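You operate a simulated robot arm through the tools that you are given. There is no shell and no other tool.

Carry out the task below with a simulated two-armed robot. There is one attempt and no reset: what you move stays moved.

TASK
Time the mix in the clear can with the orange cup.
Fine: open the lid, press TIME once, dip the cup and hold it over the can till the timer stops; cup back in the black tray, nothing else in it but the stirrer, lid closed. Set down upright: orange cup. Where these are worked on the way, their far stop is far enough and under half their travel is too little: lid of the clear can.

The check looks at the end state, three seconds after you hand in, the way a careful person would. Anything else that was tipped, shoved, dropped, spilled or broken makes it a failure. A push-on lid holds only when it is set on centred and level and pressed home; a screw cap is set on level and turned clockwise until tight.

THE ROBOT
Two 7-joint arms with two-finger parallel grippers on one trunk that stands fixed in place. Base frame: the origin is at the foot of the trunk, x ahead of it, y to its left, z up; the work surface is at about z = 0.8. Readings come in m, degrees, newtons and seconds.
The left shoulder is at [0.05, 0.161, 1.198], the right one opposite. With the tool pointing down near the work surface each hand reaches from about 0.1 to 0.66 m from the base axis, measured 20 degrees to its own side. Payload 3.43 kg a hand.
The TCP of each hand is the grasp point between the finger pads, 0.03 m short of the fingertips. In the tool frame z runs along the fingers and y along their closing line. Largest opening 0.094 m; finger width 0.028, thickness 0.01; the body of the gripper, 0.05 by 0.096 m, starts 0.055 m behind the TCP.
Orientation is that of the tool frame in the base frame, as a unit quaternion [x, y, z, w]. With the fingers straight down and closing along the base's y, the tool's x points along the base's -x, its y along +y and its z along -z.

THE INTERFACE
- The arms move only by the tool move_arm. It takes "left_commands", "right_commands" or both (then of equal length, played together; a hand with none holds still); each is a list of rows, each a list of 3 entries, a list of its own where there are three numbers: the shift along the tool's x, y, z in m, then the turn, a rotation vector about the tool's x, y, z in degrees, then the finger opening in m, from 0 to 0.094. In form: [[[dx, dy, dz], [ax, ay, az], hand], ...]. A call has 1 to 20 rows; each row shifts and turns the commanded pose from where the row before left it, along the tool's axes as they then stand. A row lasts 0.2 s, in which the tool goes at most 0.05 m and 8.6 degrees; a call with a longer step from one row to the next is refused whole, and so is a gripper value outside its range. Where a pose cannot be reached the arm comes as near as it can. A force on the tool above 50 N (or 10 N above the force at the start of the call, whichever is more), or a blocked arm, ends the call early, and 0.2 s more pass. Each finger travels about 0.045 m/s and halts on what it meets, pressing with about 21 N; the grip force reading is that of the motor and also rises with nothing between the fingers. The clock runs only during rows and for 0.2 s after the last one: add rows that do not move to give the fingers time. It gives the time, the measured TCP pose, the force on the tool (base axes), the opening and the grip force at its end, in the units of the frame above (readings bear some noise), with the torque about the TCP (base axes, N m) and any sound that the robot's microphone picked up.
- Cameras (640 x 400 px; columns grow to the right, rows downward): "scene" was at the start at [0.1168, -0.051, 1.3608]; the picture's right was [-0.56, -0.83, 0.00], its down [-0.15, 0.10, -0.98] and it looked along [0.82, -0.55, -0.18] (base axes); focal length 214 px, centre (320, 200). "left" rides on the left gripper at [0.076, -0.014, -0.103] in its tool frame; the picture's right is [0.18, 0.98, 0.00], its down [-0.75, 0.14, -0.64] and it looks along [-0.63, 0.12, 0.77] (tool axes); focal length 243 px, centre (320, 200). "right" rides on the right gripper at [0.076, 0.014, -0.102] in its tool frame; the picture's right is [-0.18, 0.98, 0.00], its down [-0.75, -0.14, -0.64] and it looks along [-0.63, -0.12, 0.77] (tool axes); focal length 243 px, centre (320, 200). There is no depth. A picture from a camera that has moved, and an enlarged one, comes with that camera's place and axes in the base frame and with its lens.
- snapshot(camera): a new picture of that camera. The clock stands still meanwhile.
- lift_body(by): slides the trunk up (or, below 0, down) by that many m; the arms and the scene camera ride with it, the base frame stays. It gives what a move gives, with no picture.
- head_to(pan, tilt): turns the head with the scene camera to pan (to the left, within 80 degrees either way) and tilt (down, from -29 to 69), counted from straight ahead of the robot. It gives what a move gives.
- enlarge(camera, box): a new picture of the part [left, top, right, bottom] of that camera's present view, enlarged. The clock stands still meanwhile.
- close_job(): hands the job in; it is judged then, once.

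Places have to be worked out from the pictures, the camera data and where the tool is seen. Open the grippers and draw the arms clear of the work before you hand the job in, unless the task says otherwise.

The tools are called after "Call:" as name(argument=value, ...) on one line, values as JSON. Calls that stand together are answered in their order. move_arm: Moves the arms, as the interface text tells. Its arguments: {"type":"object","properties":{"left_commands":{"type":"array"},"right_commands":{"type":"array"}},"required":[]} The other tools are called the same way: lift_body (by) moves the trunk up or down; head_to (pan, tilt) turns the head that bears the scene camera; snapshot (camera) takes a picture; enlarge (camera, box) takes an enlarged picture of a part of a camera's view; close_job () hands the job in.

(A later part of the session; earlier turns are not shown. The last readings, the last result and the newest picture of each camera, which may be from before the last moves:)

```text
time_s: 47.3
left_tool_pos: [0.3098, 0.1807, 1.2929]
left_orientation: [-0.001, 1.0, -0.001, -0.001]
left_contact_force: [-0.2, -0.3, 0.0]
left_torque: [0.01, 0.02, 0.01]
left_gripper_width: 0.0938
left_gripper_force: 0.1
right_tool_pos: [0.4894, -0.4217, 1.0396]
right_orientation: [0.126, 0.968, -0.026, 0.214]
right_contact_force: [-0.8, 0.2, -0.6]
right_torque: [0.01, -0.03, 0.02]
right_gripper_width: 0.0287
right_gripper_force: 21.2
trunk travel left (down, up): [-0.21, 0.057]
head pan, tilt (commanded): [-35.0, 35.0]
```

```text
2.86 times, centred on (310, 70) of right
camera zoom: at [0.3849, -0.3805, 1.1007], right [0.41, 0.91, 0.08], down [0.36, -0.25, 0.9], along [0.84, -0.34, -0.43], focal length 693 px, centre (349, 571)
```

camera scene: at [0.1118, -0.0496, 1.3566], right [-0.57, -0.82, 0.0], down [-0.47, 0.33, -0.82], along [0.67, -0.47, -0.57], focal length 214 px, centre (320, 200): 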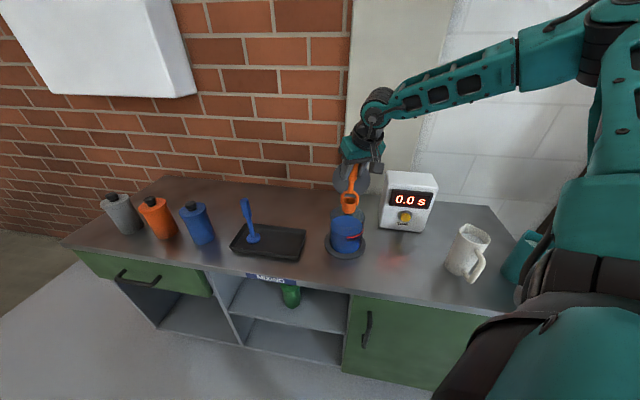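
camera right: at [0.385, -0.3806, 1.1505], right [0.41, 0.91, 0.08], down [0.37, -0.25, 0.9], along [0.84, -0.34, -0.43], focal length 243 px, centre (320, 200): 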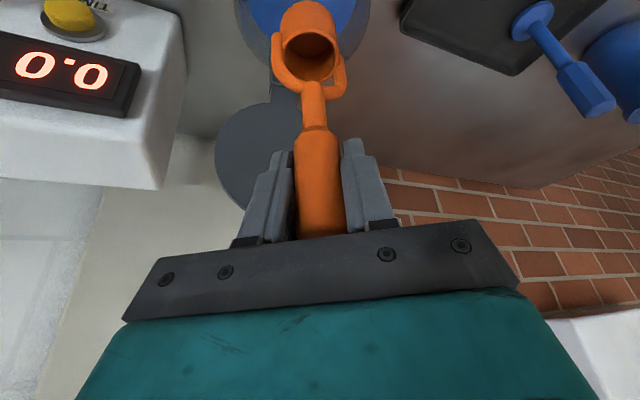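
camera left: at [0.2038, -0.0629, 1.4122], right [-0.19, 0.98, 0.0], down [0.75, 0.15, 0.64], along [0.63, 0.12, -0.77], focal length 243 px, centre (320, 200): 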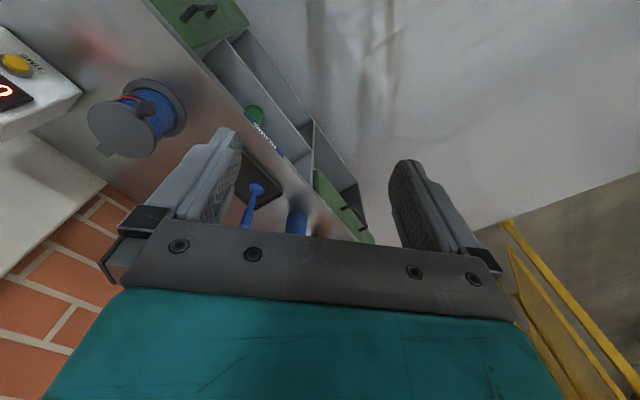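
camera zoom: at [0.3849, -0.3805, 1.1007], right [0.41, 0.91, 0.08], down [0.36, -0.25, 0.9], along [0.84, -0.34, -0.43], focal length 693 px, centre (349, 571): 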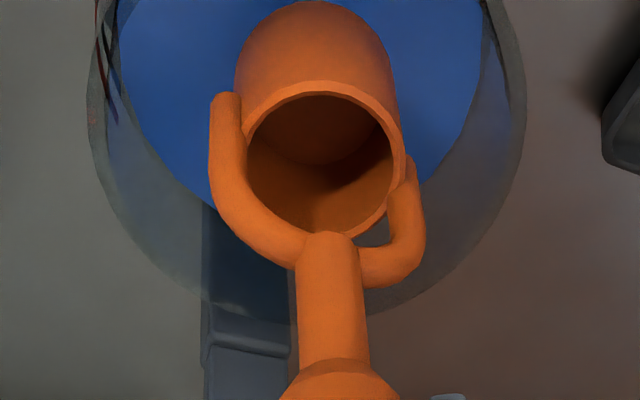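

The cup is entering centred in the opening without contact. I lower it another 7.2 cm to submerge the cup.

Call:
lift_body(by=-0.072)

Call:
enlarge(camera="scene", box=[300, 90, 400, 220])

Call:
snapshot(camera="right")

```text
time_s: 48.4
left_tool_pos: [0.3088, 0.1806, 1.2224]
left_orientation: [-0.002, 1.0, -0.001, 0.0]
left_contact_force: [1.1, -0.5, -0.4]
left_torque: [-0.04, 0.02, 0.02]
left_gripper_width: 0.0938
left_gripper_force: 0.0
right_tool_pos: [0.4904, -0.4216, 0.9669]
right_orientation: [0.125, 0.969, -0.025, 0.213]
right_contact_force: [0.1, 0.5, -1.5]
right_torque: [0.02, 0.04, -0.03]
right_gripper_width: 0.0289
right_gripper_force: 20.7
trunk travel left (down, up): [-0.138, 0.129]
head pan, tilt (commanded): [-35.0, 35.0]
```

```text
3.08 times, centred on (350, 155) of scene
camera zoom: at [0.1115, -0.0499, 1.2347], right [-0.57, -0.82, 0.0], down [-0.47, 0.33, -0.82], along [0.67, -0.47, -0.57], focal length 660 px, centre (228, 338)
```

zoom: 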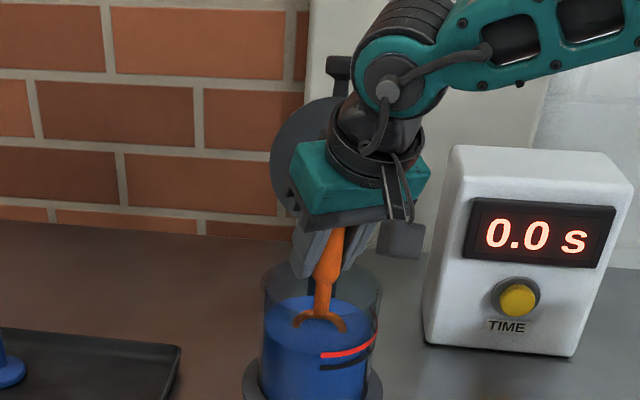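

```text
taken
camera right: at [0.385, -0.3805, 1.0287], right [0.41, 0.91, 0.08], down [0.36, -0.25, 0.9], along [0.84, -0.34, -0.43], focal length 243 px, centre (320, 200)
```

right: 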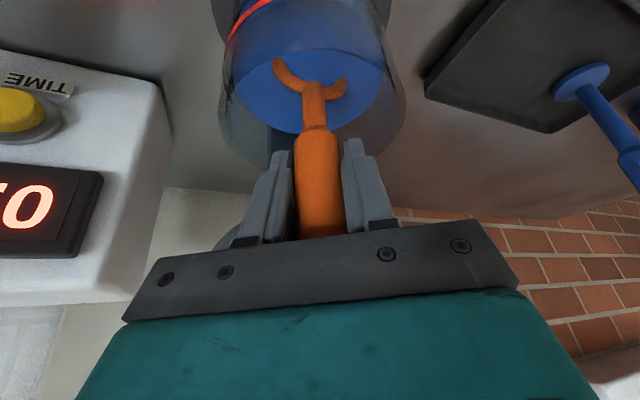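

The cup is fully under the surface. I hold it there about a second so it fills.

Call:
move_arm(right_commands=[[[0, 0, 0], [0, 0, 0], 0.005], [[0, 0, 0], [0, 0, 0], 0.005], [[0, 0, 0], [0, 0, 0], 0.005], [[0, 0, 0], [0, 0, 0], 0.005], [[0, 0, 0], [0, 0, 0], 0.005]])

Call:
enlarge(camera="scene", box=[300, 90, 400, 220])

```text
time_s: 49.6
left_tool_pos: [0.3106, 0.18, 1.2219]
left_orientation: [-0.001, 1.0, 0.0, 0.0]
left_contact_force: [0.2, 0.2, 0.3]
left_torque: [0.02, -0.01, -0.02]
left_gripper_width: 0.094
left_gripper_force: 0.1
right_tool_pos: [0.4911, -0.4207, 0.9669]
right_orientation: [0.125, 0.969, -0.025, 0.214]
right_contact_force: [-0.1, -0.6, -0.7]
right_torque: [0.0, -0.01, 0.01]
right_gripper_width: 0.0286
right_gripper_force: 21.0
trunk travel left (down, up): [-0.138, 0.129]
head pan, tilt (commanded): [-35.0, 35.0]
```

```text
3.08 times, centred on (350, 155) of scene
camera zoom: at [0.1116, -0.0499, 1.2347], right [-0.57, -0.82, 0.0], down [-0.47, 0.33, -0.82], along [0.67, -0.47, -0.57], focal length 660 px, centre (228, 338)
```

zoom: 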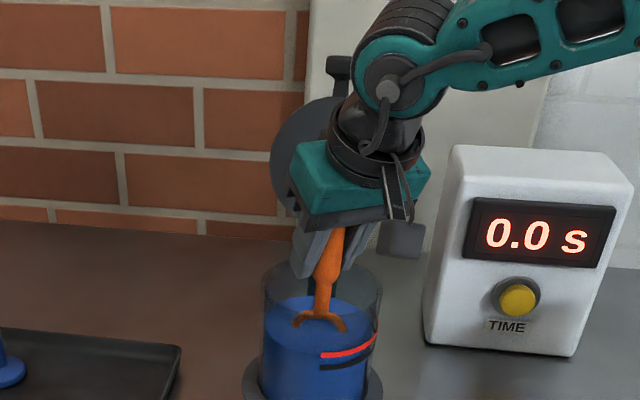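

Still 0.0 s, as expected before the cup leaves the liquid. I lift it 9 cm so that its bottom is clear of the liquid but still over the can.

Call:
lift_body(by=0.09)

Call:
enlarge(camera="scene", box=[300, 120, 400, 250])

Call:
snapshot(camera="right")

```text
time_s: 50.8
left_tool_pos: [0.309, 0.1807, 1.3113]
left_orientation: [-0.002, 1.0, 0.0, 0.0]
left_contact_force: [-0.5, 1.0, -0.7]
left_torque: [-0.01, -0.01, 0.01]
left_gripper_width: 0.0941
left_gripper_force: 0.0
right_tool_pos: [0.49, -0.4228, 1.0578]
right_orientation: [0.126, 0.969, -0.025, 0.213]
right_contact_force: [0.3, -0.2, -0.8]
right_torque: [0.0, 0.0, -0.01]
right_gripper_width: 0.0285
right_gripper_force: 21.0
trunk travel left (down, up): [-0.228, 0.039]
head pan, tilt (commanded): [-35.0, 35.0]
```

```text
3.08 times, centred on (350, 185) of scene
camera zoom: at [0.1118, -0.0499, 1.3246], right [-0.57, -0.82, 0.0], down [-0.47, 0.33, -0.82], along [0.67, -0.47, -0.57], focal length 660 px, centre (228, 246)
```

zoom: 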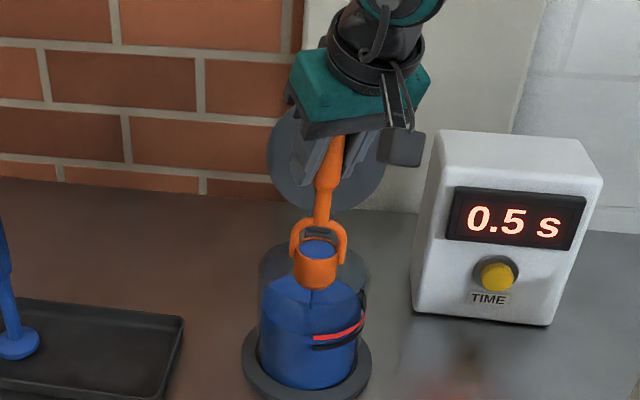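

```text
taken
camera right: at [0.3852, -0.3806, 1.1184], right [0.41, 0.91, 0.08], down [0.37, -0.25, 0.9], along [0.84, -0.34, -0.43], focal length 243 px, centre (320, 200)
```

right: 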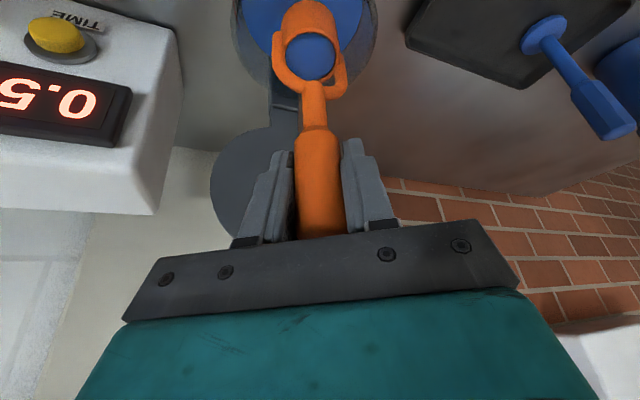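

The timer is running (0.5 s) and a thin stream is draining back into the can. I hold still for 4 s and look again.

Call:
move_arm(right_commands=[[[0, 0, 0], [0, 0, 0], 0.005], [[0, 0, 0], [0, 0, 0], 0.005], [[0, 0, 0], [0, 0, 0], 0.005], [[0, 0, 0], [0, 0, 0], 0.005], [[0, 0, 0], [0, 0, 0], 0.005], [[0, 0, 0], [0, 0, 0], 0.005], [[0, 0, 0], [0, 0, 0], 0.005], [[0, 0, 0], [0, 0, 0], 0.005], [[0, 0, 0], [0, 0, 0], 0.005], [[0, 0, 0], [0, 0, 0], 0.005], [[0, 0, 0], [0, 0, 0], 0.005], [[0, 0, 0], [0, 0, 0], 0.005], [[0, 0, 0], [0, 0, 0], 0.005], [[0, 0, 0], [0, 0, 0], 0.005], [[0, 0, 0], [0, 0, 0], 0.005], [[0, 0, 0], [0, 0, 0], 0.005], [[0, 0, 0], [0, 0, 0], 0.005], [[0, 0, 0], [0, 0, 0], 0.005], [[0, 0, 0], [0, 0, 0], 0.005], [[0, 0, 0], [0, 0, 0], 0.005]])

Call:
enlarge(camera="scene", box=[300, 120, 400, 250])

```text
time_s: 55.0
left_tool_pos: [0.3098, 0.1806, 1.3117]
left_orientation: [-0.001, 1.0, -0.001, 0.0]
left_contact_force: [0.2, -0.4, 0.3]
left_torque: [0.01, 0.02, -0.01]
left_gripper_width: 0.0939
left_gripper_force: 0.0
right_tool_pos: [0.4907, -0.4228, 1.0572]
right_orientation: [0.125, 0.969, -0.025, 0.213]
right_contact_force: [0.7, -0.5, -1.4]
right_torque: [0.0, -0.01, -0.01]
right_gripper_width: 0.0287
right_gripper_force: 20.8
trunk travel left (down, up): [-0.228, 0.039]
head pan, tilt (commanded): [-35.0, 35.0]
```

```text
3.08 times, centred on (350, 185) of scene
camera zoom: at [0.1116, -0.0499, 1.3247], right [-0.57, -0.82, 0.0], down [-0.47, 0.33, -0.82], along [0.67, -0.47, -0.57], focal length 660 px, centre (228, 246)
```

zoom: 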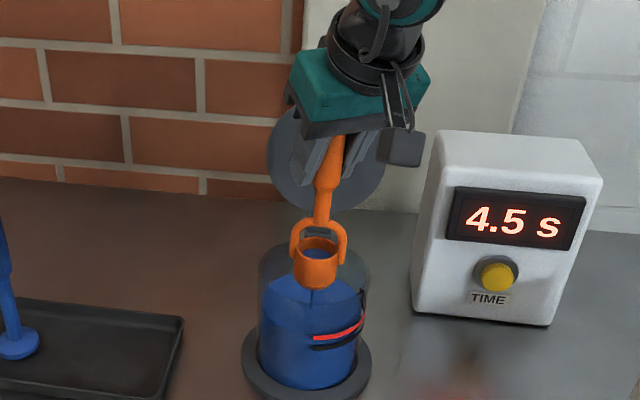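

The timer reads 4.5 s and the level in the cup is falling, with the stream still running. I keep holding for another 4 s.

Call:
move_arm(right_commands=[[[0, 0, 0], [0, 0, 0], 0.005], [[0, 0, 0], [0, 0, 0], 0.005], [[0, 0, 0], [0, 0, 0], 0.005], [[0, 0, 0], [0, 0, 0], 0.005], [[0, 0, 0], [0, 0, 0], 0.005], [[0, 0, 0], [0, 0, 0], 0.005], [[0, 0, 0], [0, 0, 0], 0.005], [[0, 0, 0], [0, 0, 0], 0.005], [[0, 0, 0], [0, 0, 0], 0.005], [[0, 0, 0], [0, 0, 0], 0.005], [[0, 0, 0], [0, 0, 0], 0.005], [[0, 0, 0], [0, 0, 0], 0.005], [[0, 0, 0], [0, 0, 0], 0.005], [[0, 0, 0], [0, 0, 0], 0.005], [[0, 0, 0], [0, 0, 0], 0.005], [[0, 0, 0], [0, 0, 0], 0.005], [[0, 0, 0], [0, 0, 0], 0.005], [[0, 0, 0], [0, 0, 0], 0.005], [[0, 0, 0], [0, 0, 0], 0.005], [[0, 0, 0], [0, 0, 0], 0.005]])

Call:
enlarge(camera="scene", box=[300, 120, 400, 250])

```text
time_s: 59.2
left_tool_pos: [0.3113, 0.1807, 1.3116]
left_orientation: [-0.001, 1.0, 0.0, -0.001]
left_contact_force: [-0.2, -0.3, -0.9]
left_torque: [-0.02, -0.02, 0.01]
left_gripper_width: 0.0938
left_gripper_force: 0.1
right_tool_pos: [0.4898, -0.4219, 1.0579]
right_orientation: [0.126, 0.969, -0.026, 0.213]
right_contact_force: [-0.5, 0.3, -0.5]
right_torque: [0.0, -0.01, -0.02]
right_gripper_width: 0.0287
right_gripper_force: 20.3
trunk travel left (down, up): [-0.228, 0.039]
head pan, tilt (commanded): [-35.0, 35.0]
```

```text
3.08 times, centred on (350, 185) of scene
camera zoom: at [0.1116, -0.0499, 1.3247], right [-0.57, -0.82, 0.0], down [-0.47, 0.33, -0.82], along [0.67, -0.47, -0.57], focal length 660 px, centre (228, 246)
```

zoom: 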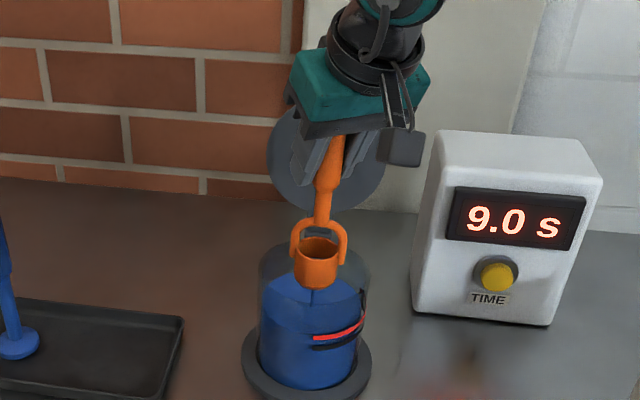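

It reads 9.0 s and the stream is still visible. I hold another 4 s.

Call:
move_arm(right_commands=[[[0, 0, 0], [0, 0, 0], 0.005], [[0, 0, 0], [0, 0, 0], 0.005], [[0, 0, 0], [0, 0, 0], 0.005], [[0, 0, 0], [0, 0, 0], 0.005], [[0, 0, 0], [0, 0, 0], 0.005], [[0, 0, 0], [0, 0, 0], 0.005], [[0, 0, 0], [0, 0, 0], 0.005], [[0, 0, 0], [0, 0, 0], 0.005], [[0, 0, 0], [0, 0, 0], 0.005], [[0, 0, 0], [0, 0, 0], 0.005], [[0, 0, 0], [0, 0, 0], 0.005], [[0, 0, 0], [0, 0, 0], 0.005], [[0, 0, 0], [0, 0, 0], 0.005], [[0, 0, 0], [0, 0, 0], 0.005], [[0, 0, 0], [0, 0, 0], 0.005], [[0, 0, 0], [0, 0, 0], 0.005], [[0, 0, 0], [0, 0, 0], 0.005], [[0, 0, 0], [0, 0, 0], 0.005], [[0, 0, 0], [0, 0, 0], 0.005], [[0, 0, 0], [0, 0, 0], 0.005]])

Call:
enlarge(camera="scene", box=[300, 120, 400, 250])

```text
time_s: 63.4
left_tool_pos: [0.3099, 0.1815, 1.3118]
left_orientation: [-0.001, 1.0, -0.001, 0.0]
left_contact_force: [-0.5, 0.8, 0.7]
left_torque: [0.01, -0.04, 0.03]
left_gripper_width: 0.0938
left_gripper_force: 0.1
right_tool_pos: [0.4904, -0.4212, 1.0576]
right_orientation: [0.124, 0.969, -0.025, 0.212]
right_contact_force: [-0.3, 0.6, -1.0]
right_torque: [0.01, 0.0, 0.01]
right_gripper_width: 0.0283
right_gripper_force: 21.0
trunk travel left (down, up): [-0.228, 0.039]
head pan, tilt (commanded): [-35.0, 35.0]
```

```text
3.08 times, centred on (350, 185) of scene
camera zoom: at [0.1116, -0.0499, 1.3247], right [-0.57, -0.82, 0.0], down [-0.47, 0.33, -0.82], along [0.67, -0.47, -0.57], focal length 660 px, centre (228, 246)
```

zoom: 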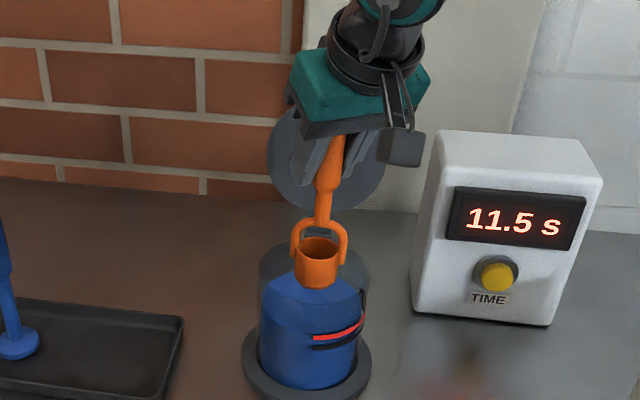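

The display shows 11.5 s, less than the time that passed, and the stream is gone, so it appears to have stopped. I wait 2 s more to confirm and let the last drops fall.

Call:
move_arm(right_commands=[[[0, 0, 0], [0, 0, 0], 0.005], [[0, 0, 0], [0, 0, 0], 0.005], [[0, 0, 0], [0, 0, 0], 0.005], [[0, 0, 0], [0, 0, 0], 0.005], [[0, 0, 0], [0, 0, 0], 0.005], [[0, 0, 0], [0, 0, 0], 0.005], [[0, 0, 0], [0, 0, 0], 0.005], [[0, 0, 0], [0, 0, 0], 0.005], [[0, 0, 0], [0, 0, 0], 0.005], [[0, 0, 0], [0, 0, 0], 0.005]])

Call:
enlarge(camera="scene", box=[300, 120, 400, 250])

Call:
snapshot(camera="right")

```text
time_s: 65.6
left_tool_pos: [0.3105, 0.1807, 1.3134]
left_orientation: [-0.001, 1.0, -0.001, 0.0]
left_contact_force: [0.0, -0.2, -0.8]
left_torque: [0.03, 0.0, -0.01]
left_gripper_width: 0.094
left_gripper_force: 0.0
right_tool_pos: [0.4897, -0.421, 1.057]
right_orientation: [0.125, 0.968, -0.025, 0.214]
right_contact_force: [-0.6, 0.5, -0.5]
right_torque: [0.06, 0.0, -0.05]
right_gripper_width: 0.0283
right_gripper_force: 21.0
trunk travel left (down, up): [-0.228, 0.039]
head pan, tilt (commanded): [-35.0, 35.0]
```

```text
3.08 times, centred on (350, 185) of scene
camera zoom: at [0.1116, -0.0499, 1.3247], right [-0.57, -0.82, 0.0], down [-0.47, 0.33, -0.82], along [0.67, -0.47, -0.57], focal length 660 px, centre (228, 246)
```

zoom: 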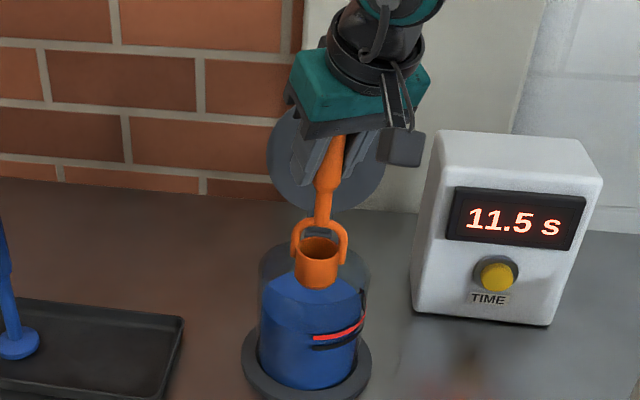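

```text
taken
camera right: at [0.3851, -0.3805, 1.1186], right [0.41, 0.91, 0.08], down [0.37, -0.25, 0.9], along [0.84, -0.34, -0.43], focal length 243 px, centre (320, 200)
```

right: 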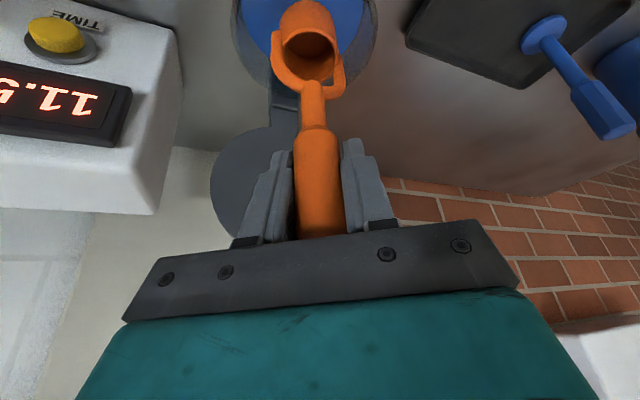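

The timer has stopped at 11.5 s and the cup is empty. I raise the trunk 3.8 cm so the cup clears the rim.

Call:
lift_body(by=0.038)

```text
time_s: 66.4
left_tool_pos: [0.3099, 0.1809, 1.3499]
left_orientation: [-0.001, 1.0, -0.001, 0.0]
left_contact_force: [-0.2, -0.5, -0.6]
left_torque: [-0.02, 0.01, -0.04]
left_gripper_width: 0.0941
left_gripper_force: 0.1
right_tool_pos: [0.4904, -0.4219, 1.0951]
right_orientation: [0.125, 0.969, -0.026, 0.213]
right_contact_force: [0.6, -0.1, -1.5]
right_torque: [-0.01, 0.04, 0.01]
right_gripper_width: 0.0288
right_gripper_force: 21.7
trunk travel left (down, up): [-0.266, 0.001]
head pan, tilt (commanded): [-35.0, 35.0]
```

The cup's bottom is now about 3 cm above the rim. I carry it back level along the same line to above its place in the tray.

Call:
move_arm(right_commands=[[[-0.008, 0.024, 0.0038], [0, 0, 0], 0.005], [[-0.008, 0.024, 0.0038], [0, 0, 0], 0.005], [[-0.008, 0.024, 0.0038], [0, 0, 0], 0.005], [[-0.008, 0.024, 0.0038], [0, 0, 0], 0.005], [[-0.008, 0.024, 0.0038], [0, 0, 0], 0.005], [[-0.008, 0.024, 0.0038], [0, 0, 0], 0.005], [[-0.008, 0.024, 0.0038], [0, 0, 0], 0.005], [[-0.008, 0.024, 0.0038], [0, 0, 0], 0.005], [[0, 0, 0], [0, 0, 0], 0.005]])

Call:
snapshot(camera="right")

Call:
snapshot(camera="scene")

```text
time_s: 68.4
left_tool_pos: [0.3094, 0.1806, 1.3503]
left_orientation: [-0.001, 1.0, 0.0, 0.0]
left_contact_force: [-0.5, -0.9, 0.5]
left_torque: [0.02, 0.02, -0.02]
left_gripper_width: 0.0939
left_gripper_force: 0.0
right_tool_pos: [0.6066, -0.2548, 1.0957]
right_orientation: [0.125, 0.969, -0.025, 0.213]
right_contact_force: [-0.4, 0.1, -0.7]
right_torque: [-0.04, 0.0, 0.0]
right_gripper_width: 0.0283
right_gripper_force: 20.9
trunk travel left (down, up): [-0.266, 0.001]
head pan, tilt (commanded): [-35.0, 35.0]
```

```text
taken
camera right: at [0.5021, -0.2134, 1.1568], right [0.41, 0.91, 0.08], down [0.37, -0.25, 0.9], along [0.84, -0.34, -0.43], focal length 243 px, centre (320, 200)
```

right: 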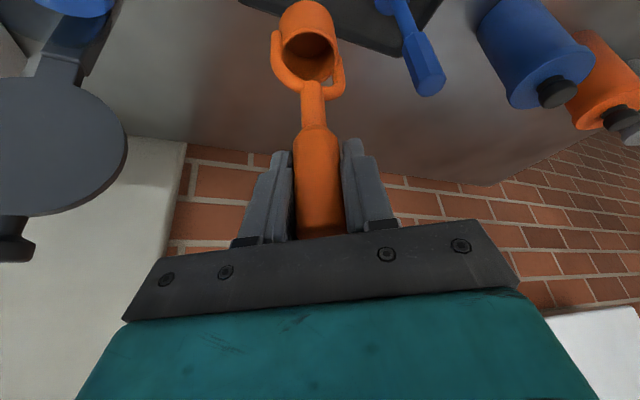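

```text
taken
camera scene: at [0.1114, -0.0499, 1.3627], right [-0.57, -0.82, 0.0], down [-0.47, 0.33, -0.82], along [0.67, -0.47, -0.57], focal length 214 px, centre (320, 200)
```

scene: 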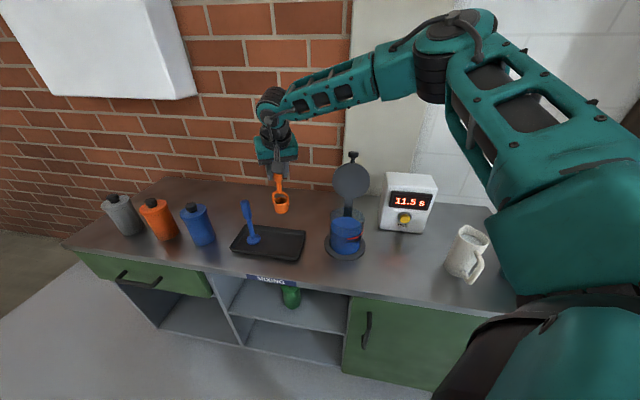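

The cup hangs above its old place (0.607, -0.255). I lower the trunk 13 cm first and check.

Call:
lift_body(by=-0.13)

Call:
enlarge(camera="scene", box=[200, 100, 340, 220])

Call:
snapshot(camera="right")

```text
time_s: 70.0
left_tool_pos: [0.3096, 0.1803, 1.2193]
left_orientation: [-0.001, 1.0, 0.0, 0.0]
left_contact_force: [-0.3, -0.1, -0.2]
left_torque: [0.03, 0.03, -0.02]
left_gripper_width: 0.0941
left_gripper_force: 0.0
right_tool_pos: [0.6076, -0.2557, 0.9657]
right_orientation: [0.124, 0.969, -0.025, 0.213]
right_contact_force: [0.5, 0.0, -0.9]
right_torque: [0.01, 0.01, 0.02]
right_gripper_width: 0.0286
right_gripper_force: 21.1
trunk travel left (down, up): [-0.136, 0.131]
head pan, tilt (commanded): [-35.0, 35.0]
```

```text
3.33 times, centred on (270, 160) of scene
camera zoom: at [0.1115, -0.0498, 1.2327], right [-0.57, -0.82, 0.0], down [-0.47, 0.33, -0.82], along [0.67, -0.47, -0.57], focal length 715 px, centre (487, 333)
```

zoom: 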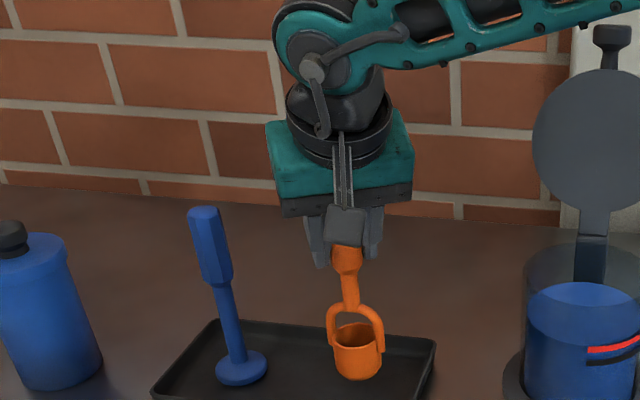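

```text
taken
camera right: at [0.502, -0.2136, 1.027], right [0.41, 0.91, 0.08], down [0.36, -0.25, 0.9], along [0.84, -0.34, -0.43], focal length 243 px, centre (320, 200)
```

right: 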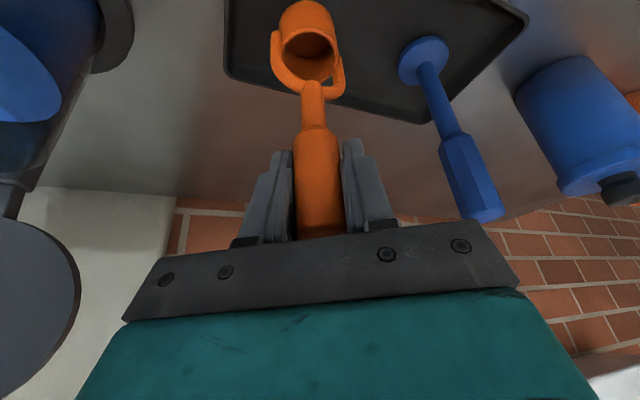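

The cup is about 2.3 cm above the tray floor, inside its edges. I lower 2.1 cm with the trunk and then feel the last millimetres with the arm.

Call:
lift_body(by=-0.021)

Call:
move_arm(right_commands=[[[0.0004, 0, 0.0009], [0, 0, 0], 0.005], [[0.0004, 0, 0.0009], [0, 0, 0], 0.005], [[0, 0, 0], [0, 0, 0], 0.005]])

```text
time_s: 70.7
left_tool_pos: [0.3102, 0.1812, 1.1982]
left_orientation: [-0.001, 1.0, -0.001, -0.001]
left_contact_force: [0.0, 0.3, 0.2]
left_torque: [0.0, 0.0, 0.0]
left_gripper_width: 0.0941
left_gripper_force: 0.2
right_tool_pos: [0.6071, -0.2545, 0.9456]
right_orientation: [0.125, 0.969, -0.025, 0.213]
right_contact_force: [-0.1, 0.4, -1.2]
right_torque: [0.01, 0.02, 0.0]
right_gripper_width: 0.0286
right_gripper_force: 21.1
trunk travel left (down, up): [-0.115, 0.152]
head pan, tilt (commanded): [-35.0, 35.0]
```

```text
time_s: 71.5
left_tool_pos: [0.3094, 0.1814, 1.1997]
left_orientation: [-0.001, 1.0, -0.001, 0.0]
left_contact_force: [0.1, 0.2, 0.5]
left_torque: [-0.03, -0.03, -0.01]
left_gripper_width: 0.0939
left_gripper_force: 0.1
right_tool_pos: [0.6098, -0.2537, 0.9427]
right_orientation: [0.125, 0.968, -0.025, 0.214]
right_contact_force: [-1.0, 0.3, 4.1]
right_torque: [-0.09, 0.19, 0.02]
right_gripper_width: 0.0285
right_gripper_force: 21.0
trunk travel left (down, up): [-0.115, 0.152]
head pan, tilt (commanded): [-35.0, 35.0]
```

The upward force of 4 N shows the cup has touched the tray. I relieve it by half a millimetre and open the fingers slowly.

Call:
move_arm(right_commands=[[[-0.0002, 0, -0.0005], [0, 0, 0], 0.005], [[0, 0, 0], [0, 0, 0], 0.02], [[0, 0, 0], [0, 0, 0], 0.03], [[0, 0, 0], [0, 0, 0], 0.035], [[0, 0, 0], [0, 0, 0], 0.045], [[0, 0, 0], [0, 0, 0], 0.06], [[0, 0, 0], [0, 0, 0], 0.06], [[0, 0, 0], [0, 0, 0], 0.06]])

Call:
snapshot(camera="right")

Call:
enlarge(camera="scene", box=[200, 100, 340, 220])

```text
time_s: 73.3
left_tool_pos: [0.3102, 0.1812, 1.199]
left_orientation: [-0.001, 1.0, 0.0, 0.0]
left_contact_force: [-0.5, 0.0, 0.4]
left_torque: [0.02, -0.02, 0.0]
left_gripper_width: 0.0941
left_gripper_force: 0.0
right_tool_pos: [0.6071, -0.2556, 0.944]
right_orientation: [0.126, 0.968, -0.026, 0.214]
right_contact_force: [0.8, 0.1, -1.0]
right_torque: [-0.01, -0.01, 0.01]
right_gripper_width: 0.06
right_gripper_force: 0.0
trunk travel left (down, up): [-0.115, 0.152]
head pan, tilt (commanded): [-35.0, 35.0]
```

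```text
taken
camera right: at [0.5024, -0.2135, 1.0041], right [0.41, 0.91, 0.08], down [0.36, -0.25, 0.9], along [0.84, -0.34, -0.43], focal length 243 px, centre (320, 200)
```

right: 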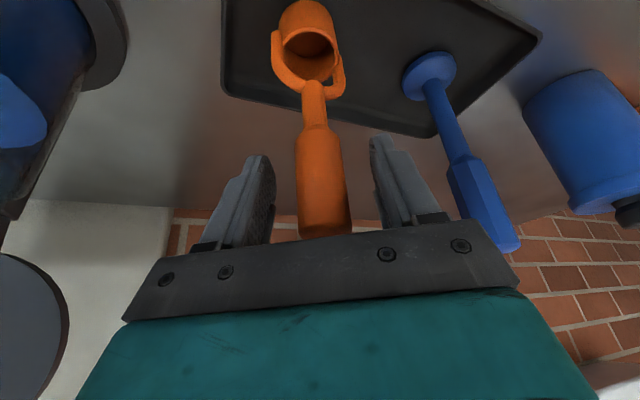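

```text
3.33 times, centred on (270, 160) of scene
camera zoom: at [0.1115, -0.0498, 1.2117], right [-0.57, -0.82, 0.0], down [-0.47, 0.33, -0.82], along [0.67, -0.47, -0.57], focal length 715 px, centre (487, 333)
```

zoom: 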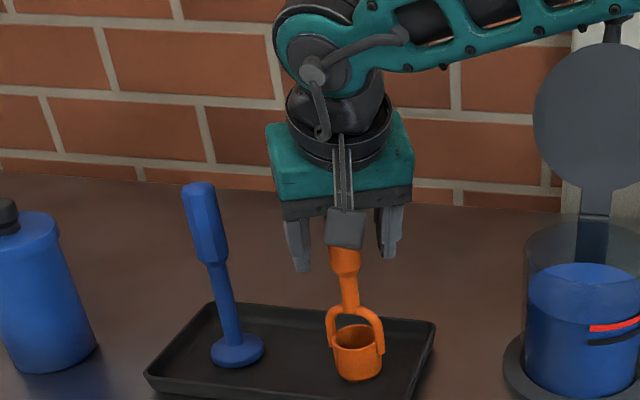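

The cup stands upright on its own. I raise the trunk straight up 0.14 m to take the open fingers off the handle.

Call:
lift_body(by=0.14)

Call:
snapshot(camera="scene")

Call:
snapshot(camera="right")

```text
time_s: 75.0
left_tool_pos: [0.3108, 0.1808, 1.3395]
left_orientation: [-0.001, 1.0, 0.0, 0.0]
left_contact_force: [0.0, 0.3, 0.3]
left_torque: [-0.02, -0.02, 0.0]
left_gripper_width: 0.0938
left_gripper_force: 0.1
right_tool_pos: [0.6074, -0.2561, 1.083]
right_orientation: [0.124, 0.969, -0.024, 0.213]
right_contact_force: [-0.3, 0.6, 0.2]
right_torque: [0.0, -0.02, 0.01]
right_gripper_width: 0.0598
right_gripper_force: 0.0
trunk travel left (down, up): [-0.255, 0.012]
head pan, tilt (commanded): [-35.0, 35.0]
```

```text
taken
camera scene: at [0.1117, -0.0498, 1.3516], right [-0.57, -0.82, 0.0], down [-0.47, 0.33, -0.82], along [0.67, -0.47, -0.57], focal length 214 px, centre (320, 200)
```

scene: 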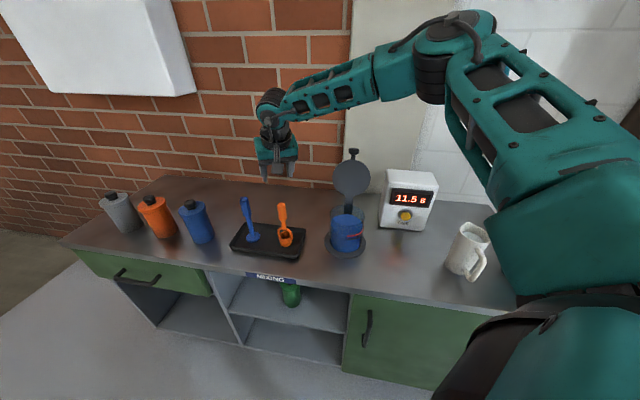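

```text
taken
camera right: at [0.5025, -0.2135, 1.144], right [0.41, 0.91, 0.08], down [0.37, -0.25, 0.9], along [0.84, -0.34, -0.43], focal length 243 px, centre (320, 200)
```

right: 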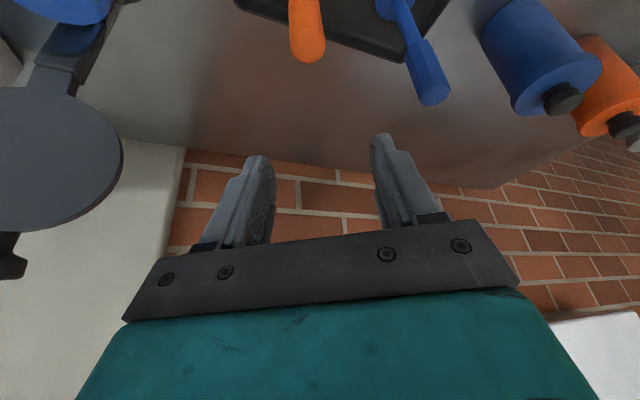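

Everything is in place: cup and stirrer in the tray, timer at 11.5 s. Now for the lid: it stands at about 98° with its knob near (0.566, -0.496, 1.094) and the hinge near z = 0.934. I move the hand off the tray, turn it back to -45° yaw and tilt to 45°, to approach the knob from the front.

Call:
move_arm(right_commands=[[[0.01065, -0.02335, -0.0161], [0, 0, 0], 0.06], [[0.01065, -0.02335, -0.0161], [0, 0, 0], 0.06], [[0.01065, -0.02335, -0.0161], [0, 0, 0], 0.06], [[0.01065, -0.02335, -0.0161], [0, 0, 0], 0.06], [[0, 0, 0], [3.25, 0, 7.05], 0.06], [[0, 0, 0], [3.25, 0, 7.05], 0.06], [[0, 0, 0], [3.25, 0, 7.05], 0.06], [[0, 0, 0], [3.25, 0, 7.05], 0.06], [[0, 0, 0], [0, -6.67, 0], 0.06], [[0, 0, 0], [0, -6.67, 0], 0.06], [[0, 0, 0], [0, -6.67, 0], 0.06], [[0, 0, 0], [0, 0, 0], 0.06]])

Call:
snapshot(camera="right")

Call:
snapshot(camera="scene")

```text
time_s: 77.6
left_tool_pos: [0.3088, 0.1809, 1.3385]
left_orientation: [-0.001, 1.0, 0.0, 0.0]
left_contact_force: [-0.9, 0.0, 0.1]
left_torque: [0.01, -0.03, 0.02]
left_gripper_width: 0.094
left_gripper_force: 0.0
right_tool_pos: [0.5205, -0.3283, 1.1229]
right_orientation: [0.36, 0.852, -0.146, 0.351]
right_contact_force: [-0.3, -0.1, 0.3]
right_torque: [0.02, 0.01, 0.0]
right_gripper_width: 0.0598
right_gripper_force: 0.1
trunk travel left (down, up): [-0.255, 0.012]
head pan, tilt (commanded): [-35.0, 35.0]
```

```text
taken
camera right: at [0.4423, -0.2293, 1.1426], right [0.79, 0.59, 0.13], down [-0.05, -0.16, 0.99], along [0.61, -0.79, -0.1], focal length 243 px, centre (320, 200)
```

right: 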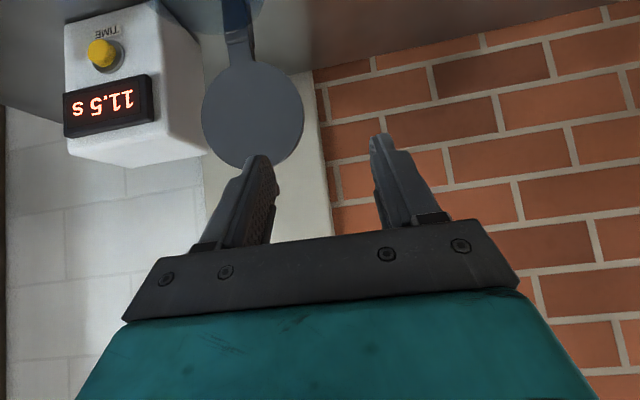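

```text
taken
camera scene: at [0.1115, -0.0498, 1.3517], right [-0.57, -0.82, 0.0], down [-0.47, 0.33, -0.82], along [0.67, -0.47, -0.57], focal length 214 px, centre (320, 200)
```

scene: 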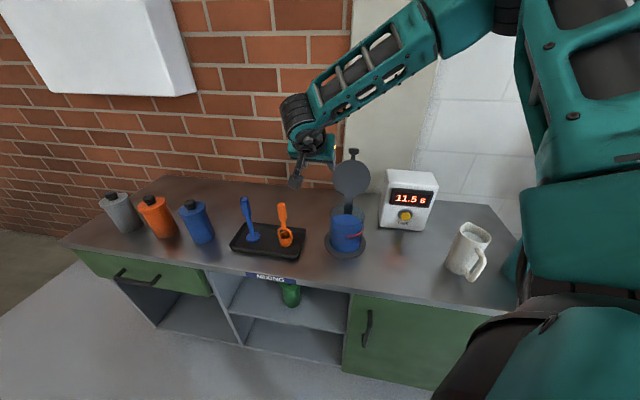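

The hand is oriented as wanted (45° tilt). I shift 8.6 cm sideways and 4 cm up to line up with the knob and view it.

Call:
move_arm(right_commands=[[[-0.014, 0, -0.0142], [0, 0, 0], 0.06], [[-0.014, 0, -0.0142], [0, 0, 0], 0.06], [[0, -0.029, 0], [0, 0, 0], 0.06], [[0, -0.029, 0], [0, 0, 0], 0.06], [[0, -0.028, 0], [0, 0, 0], 0.06], [[0, 0, 0], [0, 0, 0], 0.06]])

Call:
snapshot(camera="right")

Call:
enlarge(camera="scene", box=[290, 110, 410, 270])

```text
time_s: 79.0
left_tool_pos: [0.3098, 0.1811, 1.339]
left_orientation: [-0.001, 1.0, -0.001, -0.001]
left_contact_force: [-0.1, -0.5, 0.1]
left_torque: [0.03, -0.01, 0.0]
left_gripper_width: 0.094
left_gripper_force: 0.0
right_tool_pos: [0.4565, -0.3897, 1.167]
right_orientation: [0.36, 0.852, -0.146, 0.351]
right_contact_force: [0.5, -0.1, 0.3]
right_torque: [0.05, 0.01, -0.02]
right_gripper_width: 0.0598
right_gripper_force: 0.1
trunk travel left (down, up): [-0.255, 0.012]
head pan, tilt (commanded): [-35.0, 35.0]
```

```text
taken
camera right: at [0.3783, -0.29, 1.1852], right [0.79, 0.59, 0.13], down [-0.04, -0.16, 0.99], along [0.61, -0.79, -0.1], focal length 243 px, centre (320, 200)
```

right: 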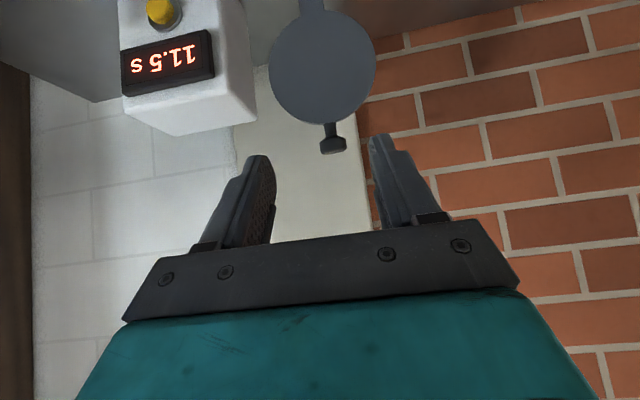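

```text
2.50 times, centred on (350, 190) of scene
camera zoom: at [0.1119, -0.0495, 1.3516], right [-0.57, -0.82, 0.0], down [-0.47, 0.33, -0.82], along [0.67, -0.47, -0.57], focal length 536 px, centre (245, 225)
```

zoom: 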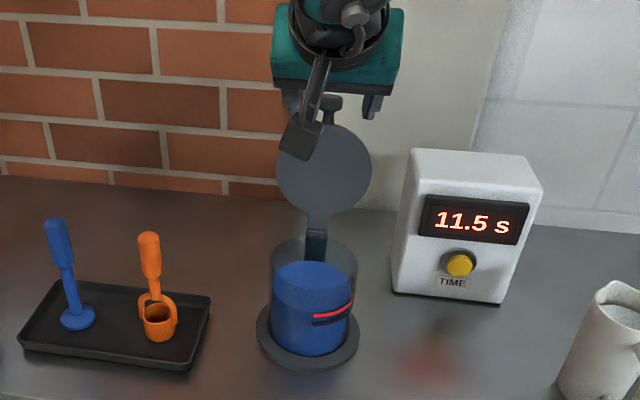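

The knob is visible between the fingers beyond the tips. I zoom in to pin down its position.

Call:
enlarge(camera="right", box=[260, 60, 400, 180])

```text
3.33 times, centred on (330, 120) of right
camera zoom: at [0.3783, -0.29, 1.1852], right [0.79, 0.59, 0.13], down [-0.04, -0.16, 0.99], along [0.61, -0.79, -0.1], focal length 809 px, centre (287, 467)
```

zoom: 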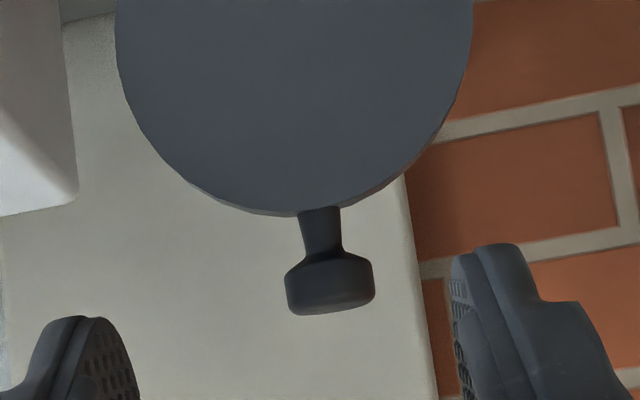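

The knob is at about (0.566, -0.496, 1.094), 2.5 mm right of my centre line. I move to a pre-grasp point 8 cm behind the grasp, then half-way in, and check.

Call:
move_arm(right_commands=[[[-0.0192, 0.0008, 0.019], [0, 0, 0], 0.06], [[-0.0192, 0.0008, 0.019], [0, 0, 0], 0.06], [[-0.0192, 0.0009, 0.019], [0, 0, 0], 0.06], [[0, 0, 0.02], [0, 0, 0], 0.055], [[0, 0, 0.02], [0, 0, 0], 0.055], [[0, 0, 0], [0, 0, 0], 0.055]])

Call:
snapshot(camera="right")

Call:
enlarge(camera="scene", box=[290, 110, 410, 270])

```text
time_s: 80.4
left_tool_pos: [0.3084, 0.1807, 1.3391]
left_orientation: [-0.001, 1.0, -0.001, 0.0]
left_contact_force: [0.6, -1.0, -0.4]
left_torque: [-0.03, 0.0, -0.06]
left_gripper_width: 0.0941
left_gripper_force: 0.1
right_tool_pos: [0.5347, -0.4657, 1.1336]
right_orientation: [0.359, 0.852, -0.145, 0.351]
right_contact_force: [-1.2, -0.1, -0.8]
right_torque: [-0.03, 0.02, 0.03]
right_gripper_width: 0.0551
right_gripper_force: 0.1
trunk travel left (down, up): [-0.255, 0.012]
head pan, tilt (commanded): [-35.0, 35.0]
```

```text
taken
camera right: at [0.4566, -0.3655, 1.1537], right [0.79, 0.59, 0.13], down [-0.05, -0.16, 0.99], along [0.61, -0.79, -0.1], focal length 243 px, centre (320, 200)
```

right: 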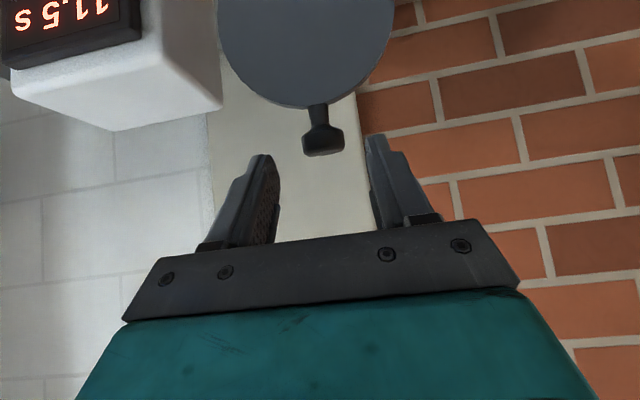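

```text
2.50 times, centred on (350, 190) of scene
camera zoom: at [0.1113, -0.0497, 1.3517], right [-0.57, -0.82, 0.0], down [-0.47, 0.33, -0.82], along [0.67, -0.47, -0.57], focal length 536 px, centre (245, 225)
```

zoom: 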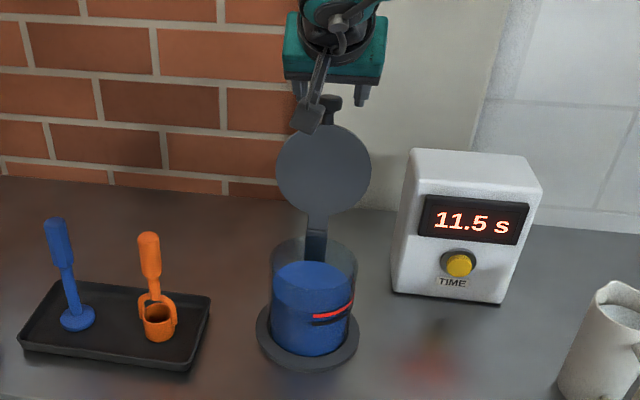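

The knob is centred between the fingers. I go in the last 3.5 cm and close lightly on it; the finger command of 0.02 should give a soft grip.

Call:
move_arm(right_commands=[[[-0.0013, 0.0004, 0.0182], [0, 0, 0], 0.055], [[-0.0013, 0, 0.0182], [0, 0, 0], 0.055], [[0, 0, 0], [0, 0, 0], 0.045], [[0, 0, 0], [0, 0, 0], 0.03], [[0, 0, 0], [0, 0, 0], 0.02], [[0, 0, 0], [0, 0, 0], 0.02]])

Call:
snapshot(camera="right")

Call:
enlarge(camera="scene", box=[290, 110, 410, 270])

```text
time_s: 81.8
left_tool_pos: [0.3087, 0.1801, 1.3393]
left_orientation: [-0.001, 1.0, 0.0, 0.001]
left_contact_force: [0.4, -0.3, 0.1]
left_torque: [0.02, 0.02, 0.01]
left_gripper_width: 0.0941
left_gripper_force: 0.0
right_tool_pos: [0.5559, -0.486, 1.1113]
right_orientation: [0.361, 0.852, -0.146, 0.351]
right_contact_force: [-5.5, -5.6, 1.3]
right_torque: [-0.31, 0.1, -0.25]
right_gripper_width: 0.0313
right_gripper_force: 44.5
trunk travel left (down, up): [-0.255, 0.012]
head pan, tilt (commanded): [-35.0, 35.0]
```

```text
taken
camera right: at [0.4784, -0.3855, 1.1297], right [0.8, 0.59, 0.13], down [-0.04, -0.16, 0.99], along [0.6, -0.79, -0.1], focal length 243 px, centre (320, 200)
```

right: 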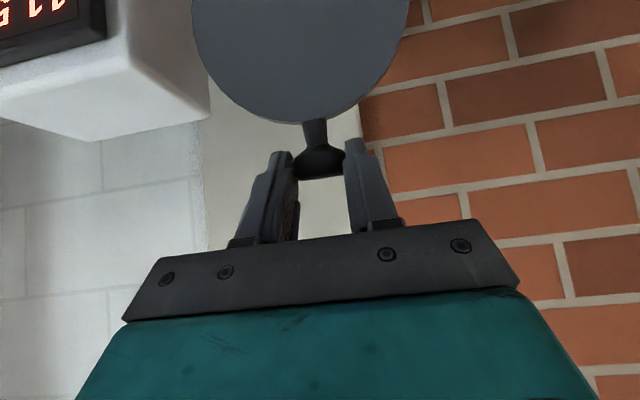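

```text
2.50 times, centred on (350, 190) of scene
camera zoom: at [0.1106, -0.0504, 1.3518], right [-0.57, -0.82, 0.0], down [-0.47, 0.33, -0.82], along [0.67, -0.47, -0.57], focal length 536 px, centre (245, 225)
```

zoom: 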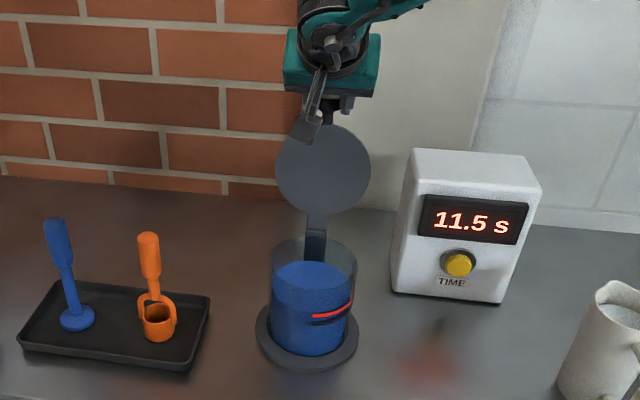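

The grip is on the knob (0.031 m) but with an 8 N sideways force, so I am about 2 mm too far to +y. I ease the hand over and relax the finger command.

Call:
move_arm(right_commands=[[[0, -0.001, 0], [0, 0, 0], 0.028], [[0, -0.001, 0], [0, 0, 0], 0.028], [[0, 0, 0], [0, 0, 0], 0.028]])

```text
time_s: 82.6
left_tool_pos: [0.31, 0.181, 1.3383]
left_orientation: [0.0, 1.0, -0.001, 0.0]
left_contact_force: [0.0, -0.8, 0.0]
left_torque: [0.04, -0.02, -0.02]
left_gripper_width: 0.0942
left_gripper_force: 0.1
right_tool_pos: [0.5554, -0.4858, 1.1097]
right_orientation: [0.36, 0.853, -0.145, 0.351]
right_contact_force: [0.7, -3.0, -3.5]
right_torque: [-0.44, -0.51, 0.0]
right_gripper_width: 0.031
right_gripper_force: 44.7
trunk travel left (down, up): [-0.255, 0.012]
head pan, tilt (commanded): [-35.0, 35.0]
```

The lateral force fell, but the grip reading stays at 45 N, more than I want. I relax the finger command to 0.031 and read again.

Call:
move_arm(right_commands=[[[0, 0, 0], [0, 0, 0], 0.031], [[0, 0, 0], [0, 0, 0], 0.031]])

Call:
enlarge(camera="right", box=[220, 90, 400, 250])

```text
time_s: 83.2
left_tool_pos: [0.31, 0.1803, 1.3386]
left_orientation: [-0.001, 1.0, -0.001, 0.0]
left_contact_force: [0.2, -0.1, -0.1]
left_torque: [-0.03, 0.02, 0.01]
left_gripper_width: 0.0938
left_gripper_force: 0.1
right_tool_pos: [0.5559, -0.4853, 1.1101]
right_orientation: [0.36, 0.852, -0.146, 0.351]
right_contact_force: [-1.6, 0.3, 0.2]
right_torque: [0.0, 0.03, -0.02]
right_gripper_width: 0.0321
right_gripper_force: 1.2
trunk travel left (down, up): [-0.255, 0.012]
head pan, tilt (commanded): [-35.0, 35.0]
```

```text
2.50 times, centred on (310, 170) of right
camera zoom: at [0.4777, -0.3853, 1.1307], right [0.79, 0.59, 0.13], down [-0.04, -0.16, 0.99], along [0.61, -0.79, -0.1], focal length 606 px, centre (345, 275)
```

zoom: 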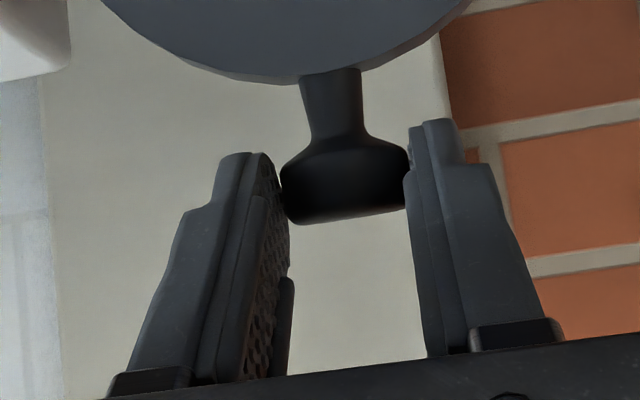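

With the 0.031 command the fingers just touch the knob (0.032 m, 1 N) and all other forces are near zero. I try 0.029 for a moderate hold.

Call:
move_arm(right_commands=[[[0, 0, 0], [0, 0, 0], 0.029], [[0, 0, 0], [0, 0, 0], 0.029]])

```text
time_s: 83.8
left_tool_pos: [0.3108, 0.1805, 1.3384]
left_orientation: [-0.001, 1.0, -0.001, 0.0]
left_contact_force: [0.2, 0.4, -0.4]
left_torque: [0.03, 0.0, -0.03]
left_gripper_width: 0.0943
left_gripper_force: 0.0
right_tool_pos: [0.5571, -0.4862, 1.1109]
right_orientation: [0.359, 0.853, -0.145, 0.351]
right_contact_force: [-1.6, 0.5, 0.1]
right_torque: [0.09, 0.08, -0.01]
right_gripper_width: 0.0311
right_gripper_force: 45.2
trunk travel left (down, up): [-0.255, 0.012]
head pan, tilt (commanded): [-35.0, 35.0]
```

Hand forces are small, so the knob is held centred. I draw the lid forward along its computed arc (hinge at f = 0.727, z = 0.934, radius 0.163), first to vertical.

Call:
move_arm(right_commands=[[[0.008, -0.00015, -0.0092], [0, 0, 0], 0.03], [[0.008, -0.00015, -0.0092], [0, 0, 0], 0.03]])

Call:
enlarge(camera="scene", box=[290, 110, 410, 270])

```text
time_s: 84.4
left_tool_pos: [0.3093, 0.1805, 1.3394]
left_orientation: [-0.001, 1.0, -0.002, 0.0]
left_contact_force: [0.2, 0.4, 0.0]
left_torque: [0.01, 0.02, -0.03]
left_gripper_width: 0.0939
left_gripper_force: 0.0
right_tool_pos: [0.5382, -0.4672, 1.1111]
right_orientation: [0.36, 0.852, -0.145, 0.35]
right_contact_force: [-2.1, -1.8, 2.1]
right_torque: [-0.06, 0.03, -0.08]
right_gripper_width: 0.0313
right_gripper_force: 1.6
trunk travel left (down, up): [-0.255, 0.012]
head pan, tilt (commanded): [-35.0, 35.0]
```

```text
2.50 times, centred on (350, 190) of scene
camera zoom: at [0.111, -0.0497, 1.3518], right [-0.57, -0.82, 0.0], down [-0.47, 0.33, -0.82], along [0.67, -0.47, -0.57], focal length 536 px, centre (245, 225)
```

zoom: 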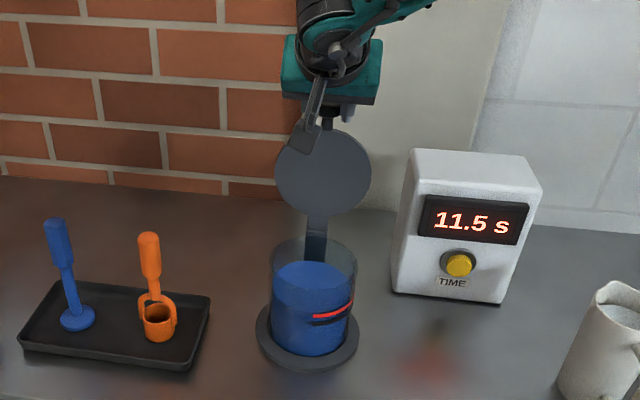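

Forces are only 2–3 N. I check in the right view that the knob came along with the fingers.

Call:
enlarge(camera="right", box=[220, 60, 400, 250])

```text
2.11 times, centred on (310, 155) of right
camera zoom: at [0.46, -0.3672, 1.1319], right [0.8, 0.59, 0.13], down [-0.04, -0.16, 0.99], along [0.61, -0.79, -0.1], focal length 511 px, centre (341, 295)
```

zoom: 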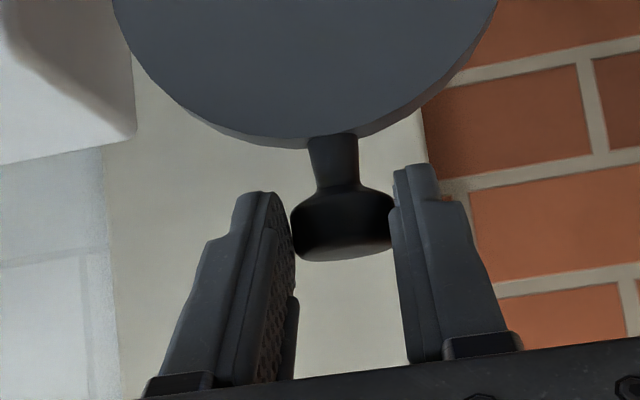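

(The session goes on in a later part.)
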